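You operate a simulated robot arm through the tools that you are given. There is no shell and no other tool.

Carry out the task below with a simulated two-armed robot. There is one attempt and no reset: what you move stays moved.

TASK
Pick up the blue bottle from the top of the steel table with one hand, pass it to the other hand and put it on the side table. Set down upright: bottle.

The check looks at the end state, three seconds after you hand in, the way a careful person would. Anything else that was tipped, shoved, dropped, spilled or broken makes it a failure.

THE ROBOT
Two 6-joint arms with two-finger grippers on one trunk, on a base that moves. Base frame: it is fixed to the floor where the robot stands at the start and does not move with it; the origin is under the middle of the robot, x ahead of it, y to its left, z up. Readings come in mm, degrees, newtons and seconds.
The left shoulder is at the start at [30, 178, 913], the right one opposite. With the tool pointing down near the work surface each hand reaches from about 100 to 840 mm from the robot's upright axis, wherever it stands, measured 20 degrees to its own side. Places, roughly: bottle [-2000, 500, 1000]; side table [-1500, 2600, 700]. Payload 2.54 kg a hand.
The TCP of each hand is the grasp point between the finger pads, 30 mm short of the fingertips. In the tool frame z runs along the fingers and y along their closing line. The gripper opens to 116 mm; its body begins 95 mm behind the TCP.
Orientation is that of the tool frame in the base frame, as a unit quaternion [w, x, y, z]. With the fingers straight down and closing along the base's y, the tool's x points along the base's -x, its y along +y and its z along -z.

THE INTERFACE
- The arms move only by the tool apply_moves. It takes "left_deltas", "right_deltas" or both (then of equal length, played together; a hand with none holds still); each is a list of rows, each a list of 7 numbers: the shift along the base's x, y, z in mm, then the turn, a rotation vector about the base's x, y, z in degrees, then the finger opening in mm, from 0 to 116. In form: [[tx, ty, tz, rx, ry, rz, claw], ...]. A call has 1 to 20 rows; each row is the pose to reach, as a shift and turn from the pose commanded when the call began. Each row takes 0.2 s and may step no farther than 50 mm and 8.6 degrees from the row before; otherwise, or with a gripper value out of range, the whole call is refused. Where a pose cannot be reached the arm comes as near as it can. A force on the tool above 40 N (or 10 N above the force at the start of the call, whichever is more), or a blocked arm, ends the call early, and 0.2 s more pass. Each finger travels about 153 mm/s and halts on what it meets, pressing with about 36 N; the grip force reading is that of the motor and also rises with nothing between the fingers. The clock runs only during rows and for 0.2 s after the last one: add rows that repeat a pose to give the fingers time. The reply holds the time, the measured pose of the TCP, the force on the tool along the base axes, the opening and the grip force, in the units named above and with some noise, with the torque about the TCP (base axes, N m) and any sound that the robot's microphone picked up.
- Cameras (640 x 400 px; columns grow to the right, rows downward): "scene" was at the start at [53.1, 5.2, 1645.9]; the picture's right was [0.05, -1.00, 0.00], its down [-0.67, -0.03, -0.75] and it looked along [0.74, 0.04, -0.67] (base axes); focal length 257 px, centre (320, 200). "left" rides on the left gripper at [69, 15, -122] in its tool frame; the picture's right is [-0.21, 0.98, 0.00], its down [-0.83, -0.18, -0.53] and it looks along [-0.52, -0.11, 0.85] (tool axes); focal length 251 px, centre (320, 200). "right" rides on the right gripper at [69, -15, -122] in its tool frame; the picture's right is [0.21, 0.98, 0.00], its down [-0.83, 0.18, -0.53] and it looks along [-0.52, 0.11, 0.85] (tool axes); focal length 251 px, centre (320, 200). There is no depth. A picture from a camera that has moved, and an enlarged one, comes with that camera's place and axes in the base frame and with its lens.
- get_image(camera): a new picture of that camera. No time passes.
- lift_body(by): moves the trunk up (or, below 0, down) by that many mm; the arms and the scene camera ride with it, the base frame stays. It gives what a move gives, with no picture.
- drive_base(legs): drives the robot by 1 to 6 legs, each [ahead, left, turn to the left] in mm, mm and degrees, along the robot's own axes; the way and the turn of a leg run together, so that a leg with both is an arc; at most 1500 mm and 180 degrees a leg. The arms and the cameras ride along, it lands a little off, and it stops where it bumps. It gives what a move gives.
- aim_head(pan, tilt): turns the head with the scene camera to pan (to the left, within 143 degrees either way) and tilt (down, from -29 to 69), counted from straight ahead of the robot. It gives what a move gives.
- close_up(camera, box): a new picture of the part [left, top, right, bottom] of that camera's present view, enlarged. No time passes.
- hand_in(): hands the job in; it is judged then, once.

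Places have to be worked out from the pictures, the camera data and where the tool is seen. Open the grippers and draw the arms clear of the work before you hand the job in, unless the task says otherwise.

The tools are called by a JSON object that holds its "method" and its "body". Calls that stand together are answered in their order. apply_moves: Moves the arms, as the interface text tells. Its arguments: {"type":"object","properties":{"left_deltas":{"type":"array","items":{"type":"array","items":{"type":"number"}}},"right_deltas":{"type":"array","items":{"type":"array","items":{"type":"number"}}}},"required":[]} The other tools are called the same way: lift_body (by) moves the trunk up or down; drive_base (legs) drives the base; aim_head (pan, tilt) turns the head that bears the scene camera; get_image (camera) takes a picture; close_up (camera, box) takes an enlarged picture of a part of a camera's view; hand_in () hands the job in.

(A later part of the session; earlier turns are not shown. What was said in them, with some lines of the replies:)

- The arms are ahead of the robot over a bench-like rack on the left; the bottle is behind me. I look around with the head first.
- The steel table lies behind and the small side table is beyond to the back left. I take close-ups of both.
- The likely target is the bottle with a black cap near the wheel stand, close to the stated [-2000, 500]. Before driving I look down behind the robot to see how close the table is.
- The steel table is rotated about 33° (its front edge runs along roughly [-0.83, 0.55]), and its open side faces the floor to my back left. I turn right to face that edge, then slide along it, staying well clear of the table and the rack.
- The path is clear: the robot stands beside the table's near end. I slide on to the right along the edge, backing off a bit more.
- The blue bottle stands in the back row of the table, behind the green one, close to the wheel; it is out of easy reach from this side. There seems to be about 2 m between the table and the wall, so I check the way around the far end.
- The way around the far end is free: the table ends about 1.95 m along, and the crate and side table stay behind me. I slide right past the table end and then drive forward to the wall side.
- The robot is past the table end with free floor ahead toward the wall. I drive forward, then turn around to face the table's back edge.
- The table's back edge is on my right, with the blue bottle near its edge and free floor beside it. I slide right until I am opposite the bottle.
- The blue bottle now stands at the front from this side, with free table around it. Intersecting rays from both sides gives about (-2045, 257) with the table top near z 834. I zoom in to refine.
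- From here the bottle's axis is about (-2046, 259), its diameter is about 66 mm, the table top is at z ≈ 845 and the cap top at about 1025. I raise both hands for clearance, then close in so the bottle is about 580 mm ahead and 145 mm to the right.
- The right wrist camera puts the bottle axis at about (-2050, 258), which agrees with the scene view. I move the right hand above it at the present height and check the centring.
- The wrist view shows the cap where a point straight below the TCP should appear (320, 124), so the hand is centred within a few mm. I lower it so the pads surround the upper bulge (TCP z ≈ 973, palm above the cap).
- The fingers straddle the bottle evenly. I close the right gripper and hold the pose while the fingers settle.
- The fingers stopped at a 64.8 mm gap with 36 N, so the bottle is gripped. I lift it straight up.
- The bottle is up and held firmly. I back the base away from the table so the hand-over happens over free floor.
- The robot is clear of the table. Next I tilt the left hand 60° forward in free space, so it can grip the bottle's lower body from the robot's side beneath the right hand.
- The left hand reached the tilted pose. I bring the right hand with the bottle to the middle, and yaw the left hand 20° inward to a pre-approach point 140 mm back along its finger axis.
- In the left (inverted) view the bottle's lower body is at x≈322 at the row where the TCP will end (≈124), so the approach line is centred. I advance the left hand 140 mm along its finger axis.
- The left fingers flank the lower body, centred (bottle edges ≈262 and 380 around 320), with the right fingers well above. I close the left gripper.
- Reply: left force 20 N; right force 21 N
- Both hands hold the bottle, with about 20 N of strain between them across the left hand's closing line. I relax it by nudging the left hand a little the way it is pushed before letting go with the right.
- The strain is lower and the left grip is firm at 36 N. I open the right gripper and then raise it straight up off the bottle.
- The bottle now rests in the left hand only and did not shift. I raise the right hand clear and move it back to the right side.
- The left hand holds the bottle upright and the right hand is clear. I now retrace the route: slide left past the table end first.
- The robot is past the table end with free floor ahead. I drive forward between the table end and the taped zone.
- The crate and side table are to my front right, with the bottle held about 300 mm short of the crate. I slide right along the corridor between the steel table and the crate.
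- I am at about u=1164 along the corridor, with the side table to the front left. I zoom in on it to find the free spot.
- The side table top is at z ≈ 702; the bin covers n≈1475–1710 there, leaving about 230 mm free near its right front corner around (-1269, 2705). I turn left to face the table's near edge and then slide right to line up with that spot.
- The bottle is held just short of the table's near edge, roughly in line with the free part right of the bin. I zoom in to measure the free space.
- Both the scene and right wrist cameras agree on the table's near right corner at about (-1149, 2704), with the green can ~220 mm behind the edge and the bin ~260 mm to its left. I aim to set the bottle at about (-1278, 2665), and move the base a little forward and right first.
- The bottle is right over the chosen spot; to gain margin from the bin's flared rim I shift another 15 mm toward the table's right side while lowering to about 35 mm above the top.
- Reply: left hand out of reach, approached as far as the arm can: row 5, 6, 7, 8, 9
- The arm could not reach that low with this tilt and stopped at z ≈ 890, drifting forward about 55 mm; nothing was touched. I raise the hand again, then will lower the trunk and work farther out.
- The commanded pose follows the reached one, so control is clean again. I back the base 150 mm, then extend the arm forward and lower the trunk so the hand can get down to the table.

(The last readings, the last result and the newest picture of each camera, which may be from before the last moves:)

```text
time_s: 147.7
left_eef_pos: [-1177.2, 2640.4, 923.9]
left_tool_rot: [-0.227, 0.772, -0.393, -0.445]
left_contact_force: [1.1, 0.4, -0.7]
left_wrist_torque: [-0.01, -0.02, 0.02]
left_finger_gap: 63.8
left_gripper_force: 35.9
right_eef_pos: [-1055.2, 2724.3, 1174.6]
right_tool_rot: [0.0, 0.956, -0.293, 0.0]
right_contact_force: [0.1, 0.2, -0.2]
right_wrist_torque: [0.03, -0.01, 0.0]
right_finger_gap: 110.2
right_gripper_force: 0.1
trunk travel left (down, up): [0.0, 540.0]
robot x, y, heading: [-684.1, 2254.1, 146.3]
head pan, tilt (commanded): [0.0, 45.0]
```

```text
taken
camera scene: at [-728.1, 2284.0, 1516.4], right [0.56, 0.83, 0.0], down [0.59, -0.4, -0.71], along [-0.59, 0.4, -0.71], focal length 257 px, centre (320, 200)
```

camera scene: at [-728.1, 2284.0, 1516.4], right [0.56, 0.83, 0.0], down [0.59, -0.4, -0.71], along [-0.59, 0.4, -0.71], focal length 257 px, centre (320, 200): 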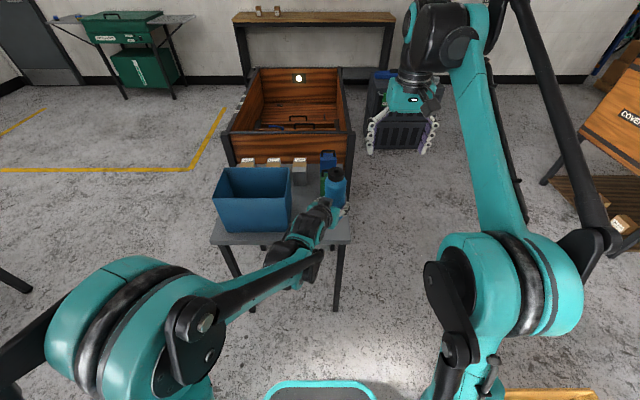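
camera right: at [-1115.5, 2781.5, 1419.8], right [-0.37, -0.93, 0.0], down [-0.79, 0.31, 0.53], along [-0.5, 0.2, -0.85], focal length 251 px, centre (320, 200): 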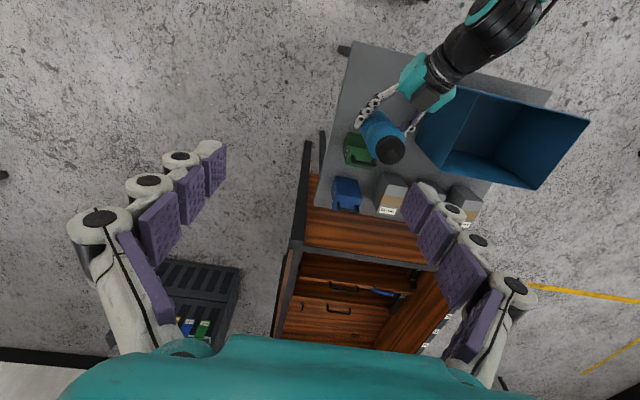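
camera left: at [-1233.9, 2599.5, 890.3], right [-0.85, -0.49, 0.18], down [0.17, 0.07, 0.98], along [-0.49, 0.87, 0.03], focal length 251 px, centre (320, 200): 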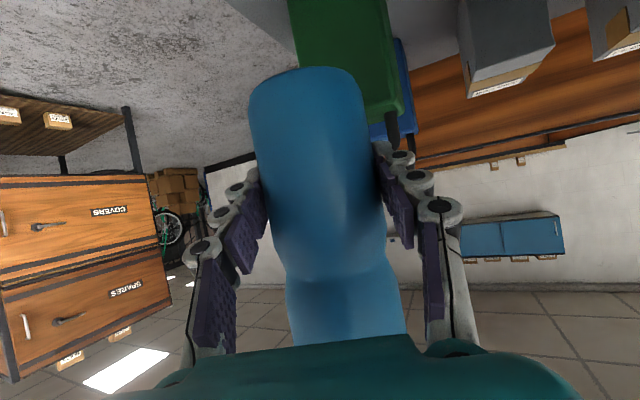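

The trunk is fully down and the bottle base is at about z 872 just before the table edge. I extend forward over the chosen spot at (-1270, 2679) and lower part of the way.

{"method": "apply_moves", "body": {"left_deltas": [[-31, 13, 0, 0, 0, 0, 40], [-62, 26, 0, 0, 0, 0, 40], [-93, 39, 0, 0, 0, 0, 40], [-93, 39, -30, 0, 0, 0, 40], [-93, 39, -60, 0, 0, 0, 40], [-93, 39, -90, 0, 0, 0, 40], [-93, 39, -110, 0, 0, 0, 40], [-93, 39, -110, 0, 0, 0, 40]]}}

{"method": "close_up", "body": {"camera": "scene", "box": [200, 150, 400, 275]}}

{"method": "get_image", "body": {"camera": "right"}}

{"method": "get_image", "body": {"camera": "left"}}

```text
time_s: 149.5
left_eef_pos: [-1267.9, 2681.0, 812.7]
left_tool_rot: [-0.228, 0.771, -0.393, -0.445]
left_contact_force: [0.0, -0.2, -1.4]
left_wrist_torque: [0.04, 0.03, 0.02]
left_finger_gap: 63.9
left_gripper_force: 36.3
right_eef_pos: [-1055.8, 2724.6, 1174.6]
right_tool_rot: [0.0, 0.956, -0.293, 0.001]
right_contact_force: [0.2, 0.4, -0.4]
right_wrist_torque: [0.01, 0.01, -0.01]
right_finger_gap: 109.8
right_gripper_force: 0.0
trunk travel left (down, up): [0.0, 540.0]
robot x, y, heading: [-683.7, 2253.0, 146.1]
head pan, tilt (commanded): [0.0, 45.0]
```

```text
3.20 times, centred on (300, 212) of scene
camera zoom: at [-728.3, 2284.1, 1516.3], right [0.56, 0.83, 0.0], down [0.59, -0.4, -0.71], along [-0.59, 0.4, -0.71], focal length 823 px, centre (384, 160)
```

zoom: 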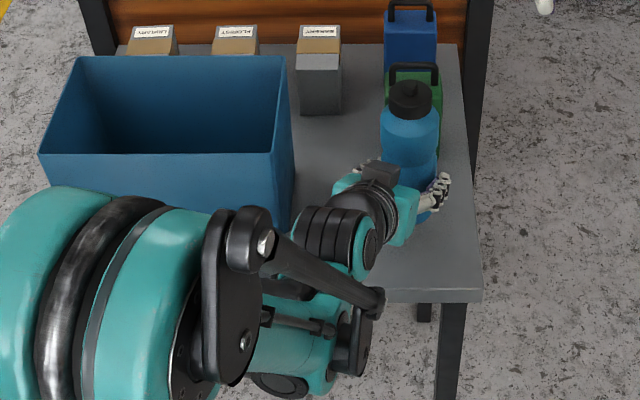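

```text
taken
camera right: at [-989.7, 2698.0, 1295.2], right [-0.37, -0.93, 0.0], down [-0.79, 0.31, 0.53], along [-0.5, 0.2, -0.85], focal length 251 px, centre (320, 200)
```

right: 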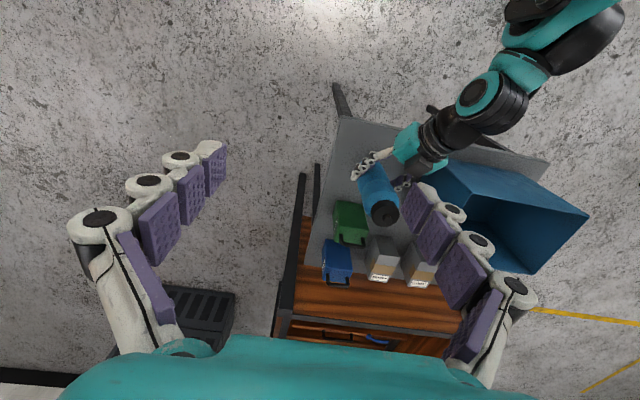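

```text
taken
camera left: at [-1199.2, 2558.5, 813.6], right [-0.85, -0.49, 0.19], down [0.18, 0.07, 0.98], along [-0.49, 0.87, 0.03], focal length 251 px, centre (320, 200)
```

left: 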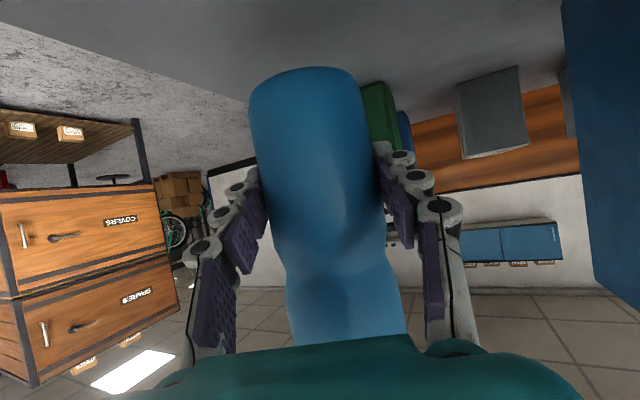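

The hand is at (-1268, 2681, 813), over the free spot. The hand body looks near the bin's corner, so I check that clearance in a close-up before lowering further.

{"method": "close_up", "body": {"camera": "right", "box": [320, 90, 500, 250]}}

{"method": "aim_head", "body": {"pan": -8, "tilt": 50}}

{"method": "close_up", "body": {"camera": "scene", "box": [230, 80, 450, 230]}}

```text
2.50 times, centred on (410, 170) of right
camera zoom: at [-989.7, 2698.0, 1295.2], right [-0.37, -0.93, 0.0], down [-0.79, 0.31, 0.53], along [-0.5, 0.2, -0.85], focal length 629 px, centre (95, 275)
```

zoom: 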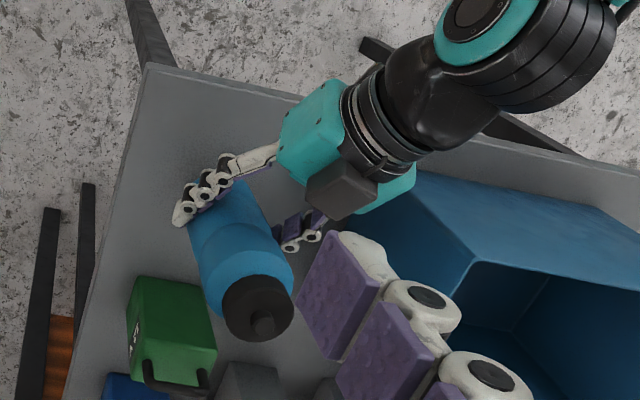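

```text
time_s: 150.2
left_eef_pos: [-1268.2, 2679.5, 813.6]
left_tool_rot: [-0.227, 0.772, -0.393, -0.446]
left_contact_force: [0.4, -0.5, -1.1]
left_wrist_torque: [0.01, -0.01, -0.02]
left_finger_gap: 63.7
left_gripper_force: 36.3
right_eef_pos: [-1055.7, 2722.7, 1173.6]
right_tool_rot: [0.0, 0.956, -0.293, 0.0]
right_contact_force: [0.0, 0.7, 0.1]
right_wrist_torque: [0.03, -0.01, -0.03]
right_finger_gap: 109.9
right_gripper_force: 0.0
trunk travel left (down, up): [0.0, 540.0]
robot x, y, heading: [-686.9, 2254.5, 145.8]
head pan, tilt (commanded): [-8.0, 50.0]
```

```text
2.67 times, centred on (340, 155) of scene
camera zoom: at [-718.1, 2290.2, 1509.4], right [0.67, 0.74, 0.0], down [0.57, -0.51, -0.64], along [-0.48, 0.43, -0.77], focal length 686 px, centre (267, 320)
```

zoom: 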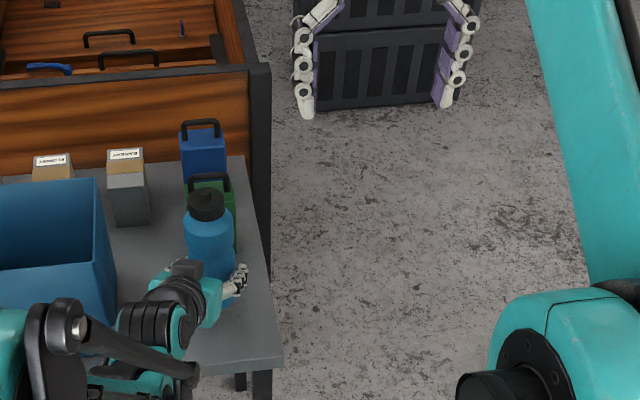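

The bin's near right rim corner is about 250 mm from the table's right edge, so the hand body keeps some 60 mm clearance. I lower another 42 mm, then will creep down by feel.

{"method": "apply_moves", "body": {"left_deltas": [[0, 0, -15, 0, 0, 0, 40], [0, 0, -30, 0, 0, 0, 40], [0, 0, -42, 0, 0, 0, 40], [0, 0, -42, 0, 0, 0, 40]]}}

{"method": "get_image", "body": {"camera": "left"}}

{"method": "close_up", "body": {"camera": "scene", "box": [260, 120, 370, 220]}}

```text
time_s: 151.2
left_eef_pos: [-1268.6, 2680.7, 774.2]
left_tool_rot: [-0.228, 0.771, -0.392, -0.448]
left_contact_force: [-3.9, 4.7, 28.4]
left_wrist_torque: [0.36, 0.24, 0.0]
left_finger_gap: 63.8
left_gripper_force: 35.4
right_eef_pos: [-1053.9, 2722.5, 1174.7]
right_tool_rot: [0.0, 0.956, -0.292, 0.0]
right_contact_force: [0.1, 0.5, 0.3]
right_wrist_torque: [-0.01, -0.01, 0.04]
right_finger_gap: 110.3
right_gripper_force: 0.0
trunk travel left (down, up): [0.0, 540.0]
robot x, y, heading: [-686.7, 2251.5, 145.8]
head pan, tilt (commanded): [-8.0, 50.0]
```

```text
taken
camera left: at [-1199.0, 2557.3, 773.9], right [-0.85, -0.49, 0.19], down [0.18, 0.06, 0.98], along [-0.49, 0.87, 0.03], focal length 251 px, centre (320, 200)
```

left: 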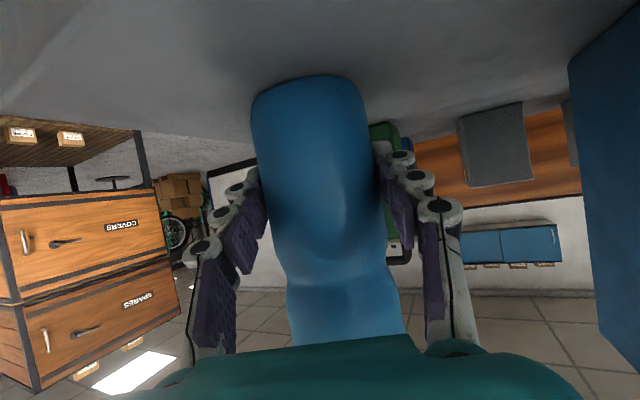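

```text
4.00 times, centred on (315, 170) of scene
camera zoom: at [-715.7, 2288.8, 1509.7], right [0.67, 0.74, 0.0], down [0.57, -0.51, -0.64], along [-0.48, 0.43, -0.76], focal length 1028 px, centre (340, 320)
```

zoom: 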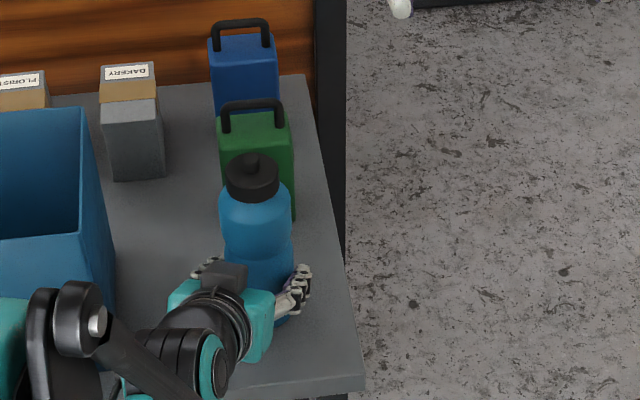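

A 28 N upward force shows the bottle base is on the table (TCP z ≈ 774). I ease up a couple of mm to relieve the pressing before letting go.

{"method": "apply_moves", "body": {"left_deltas": [[0, 0, 1, 0, 0, 0, 40], [0, 0, 2, 0, 0, 0, 40], [0, 0, 2, 0, 0, 0, 40]]}}

{"method": "close_up", "body": {"camera": "left", "box": [200, 40, 440, 190]}}

```text
time_s: 152.0
left_eef_pos: [-1269.3, 2679.9, 773.1]
left_tool_rot: [-0.228, 0.772, -0.393, -0.445]
left_contact_force: [-0.4, 0.0, 9.3]
left_wrist_torque: [0.35, 0.23, 0.0]
left_finger_gap: 63.7
left_gripper_force: 36.1
right_eef_pos: [-1056.4, 2722.6, 1173.7]
right_tool_rot: [-0.001, 0.956, -0.292, -0.001]
right_contact_force: [0.4, 0.1, -0.2]
right_wrist_torque: [0.02, -0.02, 0.02]
right_finger_gap: 110.1
right_gripper_force: 0.0
trunk travel left (down, up): [0.0, 540.0]
robot x, y, heading: [-682.1, 2256.5, 145.6]
head pan, tilt (commanded): [-8.0, 50.0]
```

```text
2.67 times, centred on (320, 115) of left
camera zoom: at [-1199.2, 2557.4, 774.8], right [-0.85, -0.49, 0.19], down [0.18, 0.07, 0.98], along [-0.49, 0.87, 0.03], focal length 670 px, centre (320, 427)
```

zoom: 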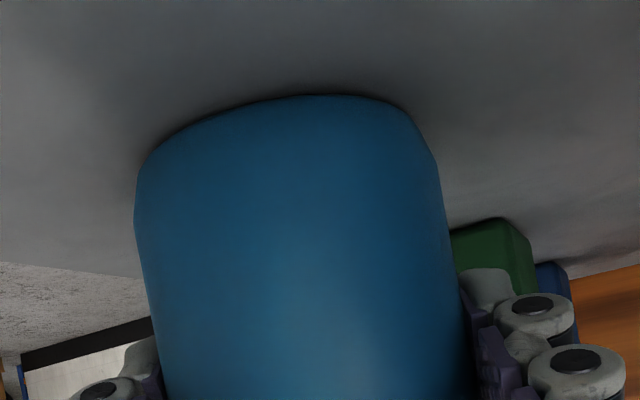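

The force is down to 9 N and the base sits flush on the table with a contact shadow. I open the left gripper gently.

{"method": "apply_moves", "body": {"left_deltas": [[0, 0, 0.5, 0, 0, 0, 68], [0, 0, 0.5, 0, 0, 0, 74], [0, 0, 0.5, 0, 0, 0, 82], [0, 0, 0.5, 0, 0, 0, 90], [0, 0, 0.5, 0, 0, 0, 90]]}}

{"method": "get_image", "body": {"camera": "left"}}

{"method": "close_up", "body": {"camera": "scene", "box": [260, 120, 370, 220]}}

```text
time_s: 153.2
left_eef_pos: [-1268.9, 2679.8, 774.5]
left_tool_rot: [-0.227, 0.772, -0.393, -0.445]
left_contact_force: [0.4, -0.2, -0.3]
left_wrist_torque: [-0.01, -0.01, 0.0]
left_finger_gap: 89.7
left_gripper_force: 0.1
right_eef_pos: [-1055.1, 2723.6, 1174.6]
right_tool_rot: [0.0, 0.956, -0.293, 0.0]
right_contact_force: [-0.8, 1.1, -0.4]
right_wrist_torque: [-0.02, 0.02, 0.01]
right_finger_gap: 110.0
right_gripper_force: 0.1
trunk travel left (down, up): [0.0, 540.0]
robot x, y, heading: [-683.9, 2255.2, 146.2]
head pan, tilt (commanded): [-8.0, 50.0]
```

```text
taken
camera left: at [-1200.2, 2558.1, 775.1], right [-0.85, -0.49, 0.19], down [0.18, 0.07, 0.98], along [-0.49, 0.87, 0.03], focal length 251 px, centre (320, 200)
```

left: 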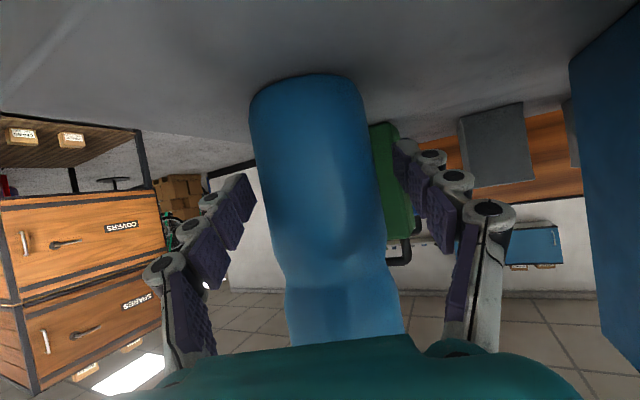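

```text
4.00 times, centred on (315, 170) of scene
camera zoom: at [-718.0, 2290.2, 1509.4], right [0.67, 0.74, 0.0], down [0.57, -0.51, -0.64], along [-0.48, 0.43, -0.77], focal length 1028 px, centre (340, 320)
```

zoom: 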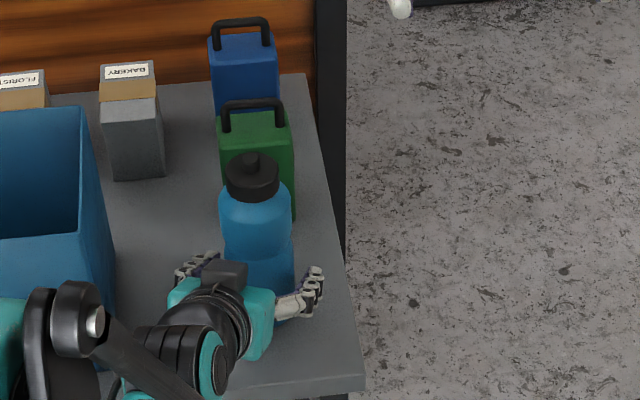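

The bottle stands on its own, with no force on the hand. I open a bit wider and draw the hand back along its finger axis.

{"method": "apply_moves", "body": {"left_deltas": [[0, 0, 0, 0, 0, 0, 100], [0, 0, 0, 0, 0, 0, 108], [7.6, -10.5, 7.5, 0, 0, 0, 108], [20.4, -28, 20, 0, 0, 0, 108], [35.6, -49, 35, 0, 0, 0, 108], [51, -70, 50, 0, 0, 0, 108], [66, -91, 65, 0, 0, 0, 108], [81, -112, 80, 0, 0, 0, 108], [97, -133, 95, 0, 0, 0, 108], [97, -133, 95, 0, 0, 0, 108]]}}

{"method": "get_image", "body": {"camera": "left"}}

{"method": "close_up", "body": {"camera": "scene", "box": [230, 100, 390, 220]}}

```text
time_s: 155.4
left_eef_pos: [-1174.0, 2547.4, 869.1]
left_tool_rot: [-0.227, 0.772, -0.392, -0.446]
left_contact_force: [-0.4, 0.6, -0.1]
left_wrist_torque: [0.04, 0.02, -0.01]
left_finger_gap: 108.0
left_gripper_force: 0.1
right_eef_pos: [-1057.0, 2723.5, 1173.7]
right_tool_rot: [0.0, 0.956, -0.292, 0.0]
right_contact_force: [-0.3, -0.5, -0.1]
right_wrist_torque: [-0.04, 0.02, 0.0]
right_finger_gap: 109.7
right_gripper_force: 0.1
trunk travel left (down, up): [0.0, 540.0]
robot x, y, heading: [-684.1, 2250.9, 146.2]
head pan, tilt (commanded): [-8.0, 50.0]
```

```text
taken
camera left: at [-1104.6, 2424.1, 870.2], right [-0.85, -0.49, 0.19], down [0.18, 0.07, 0.98], along [-0.49, 0.87, 0.03], focal length 251 px, centre (320, 200)
```

left: 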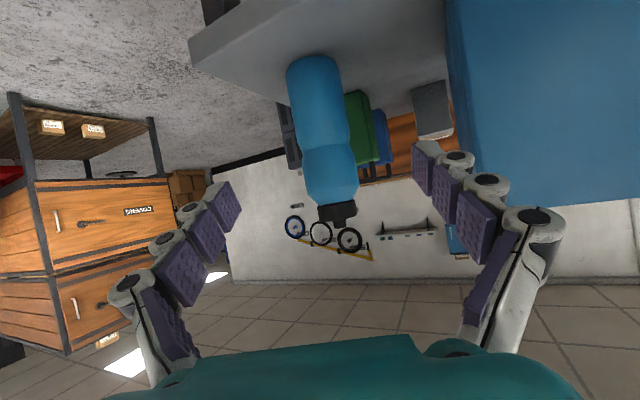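

```text
3.33 times, centred on (310, 160) of scene
camera zoom: at [-718.3, 2290.4, 1509.3], right [0.67, 0.74, 0.0], down [0.57, -0.51, -0.64], along [-0.48, 0.43, -0.77], focal length 857 px, centre (353, 333)
```

zoom: 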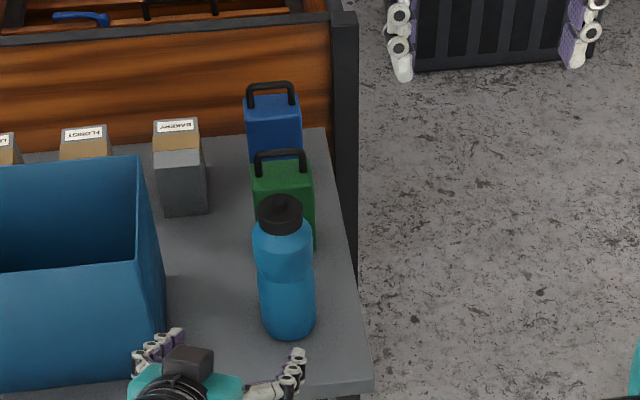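

The bottle stands upright and clear of the bin and cans. I back the base away so both hands are well clear, then take a final look.

{"method": "drive_base", "body": {"legs": [[-300, 0, 0]]}}

{"method": "aim_head", "body": {"pan": -3, "tilt": 35}}

{"method": "get_image", "body": {"camera": "scene"}}

{"method": "close_up", "body": {"camera": "scene", "box": [230, 100, 400, 240]}}

```text
time_s: 157.5
left_eef_pos: [-919.7, 2373.3, 869.3]
left_tool_rot: [-0.227, 0.772, -0.391, -0.447]
left_contact_force: [0.0, 0.2, 0.3]
left_wrist_torque: [0.04, 0.0, 0.02]
left_finger_gap: 108.0
left_gripper_force: 0.1
right_eef_pos: [-803.4, 2549.4, 1173.7]
right_tool_rot: [-0.001, 0.957, -0.29, 0.0]
right_contact_force: [-0.5, -0.3, 1.5]
right_wrist_torque: [0.02, 0.07, 0.01]
right_finger_gap: 110.0
right_gripper_force: 0.0
trunk travel left (down, up): [0.0, 540.0]
robot x, y, heading: [-434.9, 2084.9, 146.2]
head pan, tilt (commanded): [-8.0, 50.0]
```

```text
time_s: 158.3
left_eef_pos: [-921.5, 2372.9, 869.8]
left_tool_rot: [-0.227, 0.772, -0.392, -0.446]
left_contact_force: [0.6, 0.2, -0.3]
left_wrist_torque: [-0.03, -0.02, 0.01]
left_finger_gap: 107.8
left_gripper_force: 0.1
right_eef_pos: [-802.4, 2551.6, 1172.5]
right_tool_rot: [0.001, 0.957, -0.29, 0.0]
right_contact_force: [-0.2, 0.0, 0.6]
right_wrist_torque: [-0.04, 0.0, -0.03]
right_finger_gap: 110.0
right_gripper_force: 0.2
trunk travel left (down, up): [0.0, 540.0]
robot x, y, heading: [-436.2, 2082.7, 146.2]
head pan, tilt (commanded): [-3.0, 35.0]
```

```text
taken
camera scene: at [-476.5, 2120.4, 1531.0], right [0.6, 0.8, 0.0], down [0.46, -0.34, -0.82], along [-0.66, 0.49, -0.57], focal length 257 px, centre (320, 200)
```

scene: 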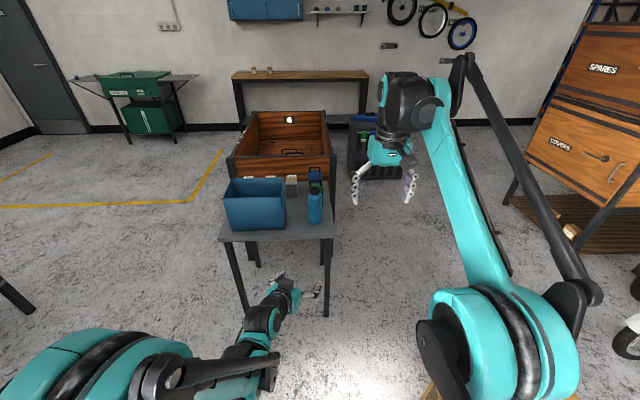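

```text
2.86 times, centred on (315, 170) of scene
camera zoom: at [-476.5, 2120.4, 1531.0], right [0.6, 0.8, 0.0], down [0.46, -0.34, -0.82], along [-0.66, 0.49, -0.57], focal length 735 px, centre (334, 286)
```

zoom: 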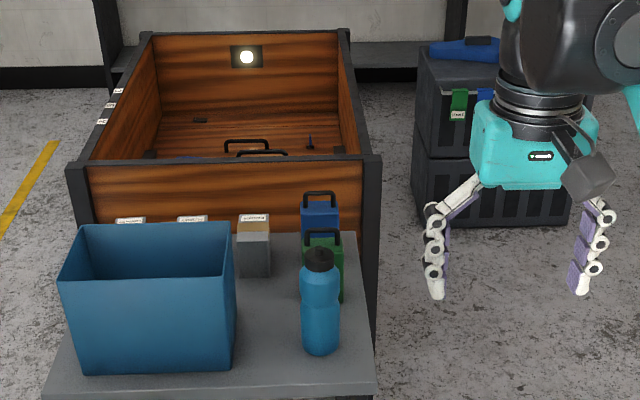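

The bottle stands upright on the side table and both hands are open and away. I also check that the cardboard box next to me was not touched.

{"method": "aim_head", "body": {"pan": -70, "tilt": 50}}

{"method": "get_image", "body": {"camera": "scene"}}

{"method": "aim_head", "body": {"pan": 70, "tilt": 25}}

{"method": "get_image", "body": {"camera": "scene"}}

```text
time_s: 159.7
left_eef_pos: [-920.2, 2373.5, 868.9]
left_tool_rot: [-0.226, 0.773, -0.392, -0.446]
left_contact_force: [-0.3, 0.1, 0.5]
left_wrist_torque: [-0.02, 0.0, 0.01]
left_finger_gap: 107.9
left_gripper_force: 0.1
right_eef_pos: [-803.2, 2550.9, 1174.1]
right_tool_rot: [0.0, 0.957, -0.291, 0.0]
right_contact_force: [0.6, -0.2, -0.1]
right_wrist_torque: [0.01, 0.0, -0.03]
right_finger_gap: 110.2
right_gripper_force: 0.1
trunk travel left (down, up): [0.0, 540.0]
robot x, y, heading: [-431.2, 2081.7, 146.1]
head pan, tilt (commanded): [-70.0, 50.0]
```

```text
taken
camera scene: at [-387.8, 2142.6, 1509.4], right [0.97, -0.24, 0.0], down [-0.18, -0.74, -0.64], along [0.15, 0.62, -0.77], focal length 257 px, centre (320, 200)
```

scene: 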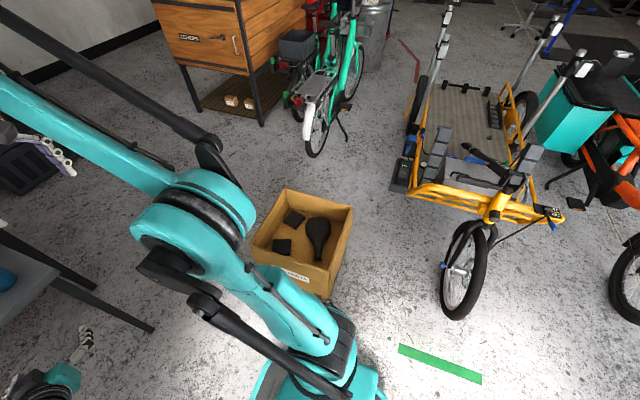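

```text
time_s: 161.9
left_eef_pos: [-920.7, 2374.1, 869.2]
left_tool_rot: [-0.227, 0.772, -0.392, -0.446]
left_contact_force: [0.3, 0.1, -1.0]
left_wrist_torque: [0.02, 0.03, 0.0]
left_finger_gap: 108.0
left_gripper_force: 0.1
right_eef_pos: [-802.7, 2551.6, 1172.7]
right_tool_rot: [0.0, 0.957, -0.291, 0.0]
right_contact_force: [0.1, -0.2, -0.2]
right_wrist_torque: [0.0, -0.04, 0.02]
right_finger_gap: 109.8
right_gripper_force: 0.1
trunk travel left (down, up): [0.0, 540.0]
robot x, y, heading: [-435.0, 2082.5, 146.2]
head pan, tilt (commanded): [70.0, 25.0]
```

```text
taken
camera scene: at [-480.4, 2013.4, 1546.9], right [-0.59, 0.81, 0.0], down [0.34, 0.25, -0.91], along [-0.73, -0.54, -0.42], focal length 257 px, centre (320, 200)
```

scene: 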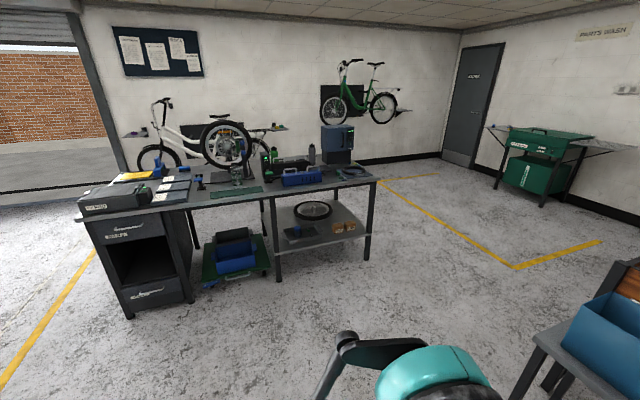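

The cardboard box is where it was, with free floor between it and the robot. The steel table's items are undisturbed, and the blue bottle stands upright on the side table with both grippers open and clear. I hand in the job.

{"method": "hand_in", "body": {}}

```text
The job is handed in.
```

The blue bottle is now standing upright on the side table, and the job is handed in. I picked it up with the right hand from the wall side of the steel table, passed it to the left hand, and set it down with the left.

- **Placement:** The bottle is near the right front corner of the side table, clear of the blue bin and the cans. In the last pictures it stood upright on its own.
- **Clearance:** Both grippers are open, and I backed the robot away from the table before handing in.
- **Surroundings:** I saw nothing tipped, moved or dropped. The items on the steel table, the bin and cans, and the cardboard box looked undisturbed.
- **One hitch:** On the first try at setting it down, the left arm couldn't reach low enough and stopped short. It touched nothing, so I raised the hand, backed the base up a little, lowered the trunk and finished the placement from there.
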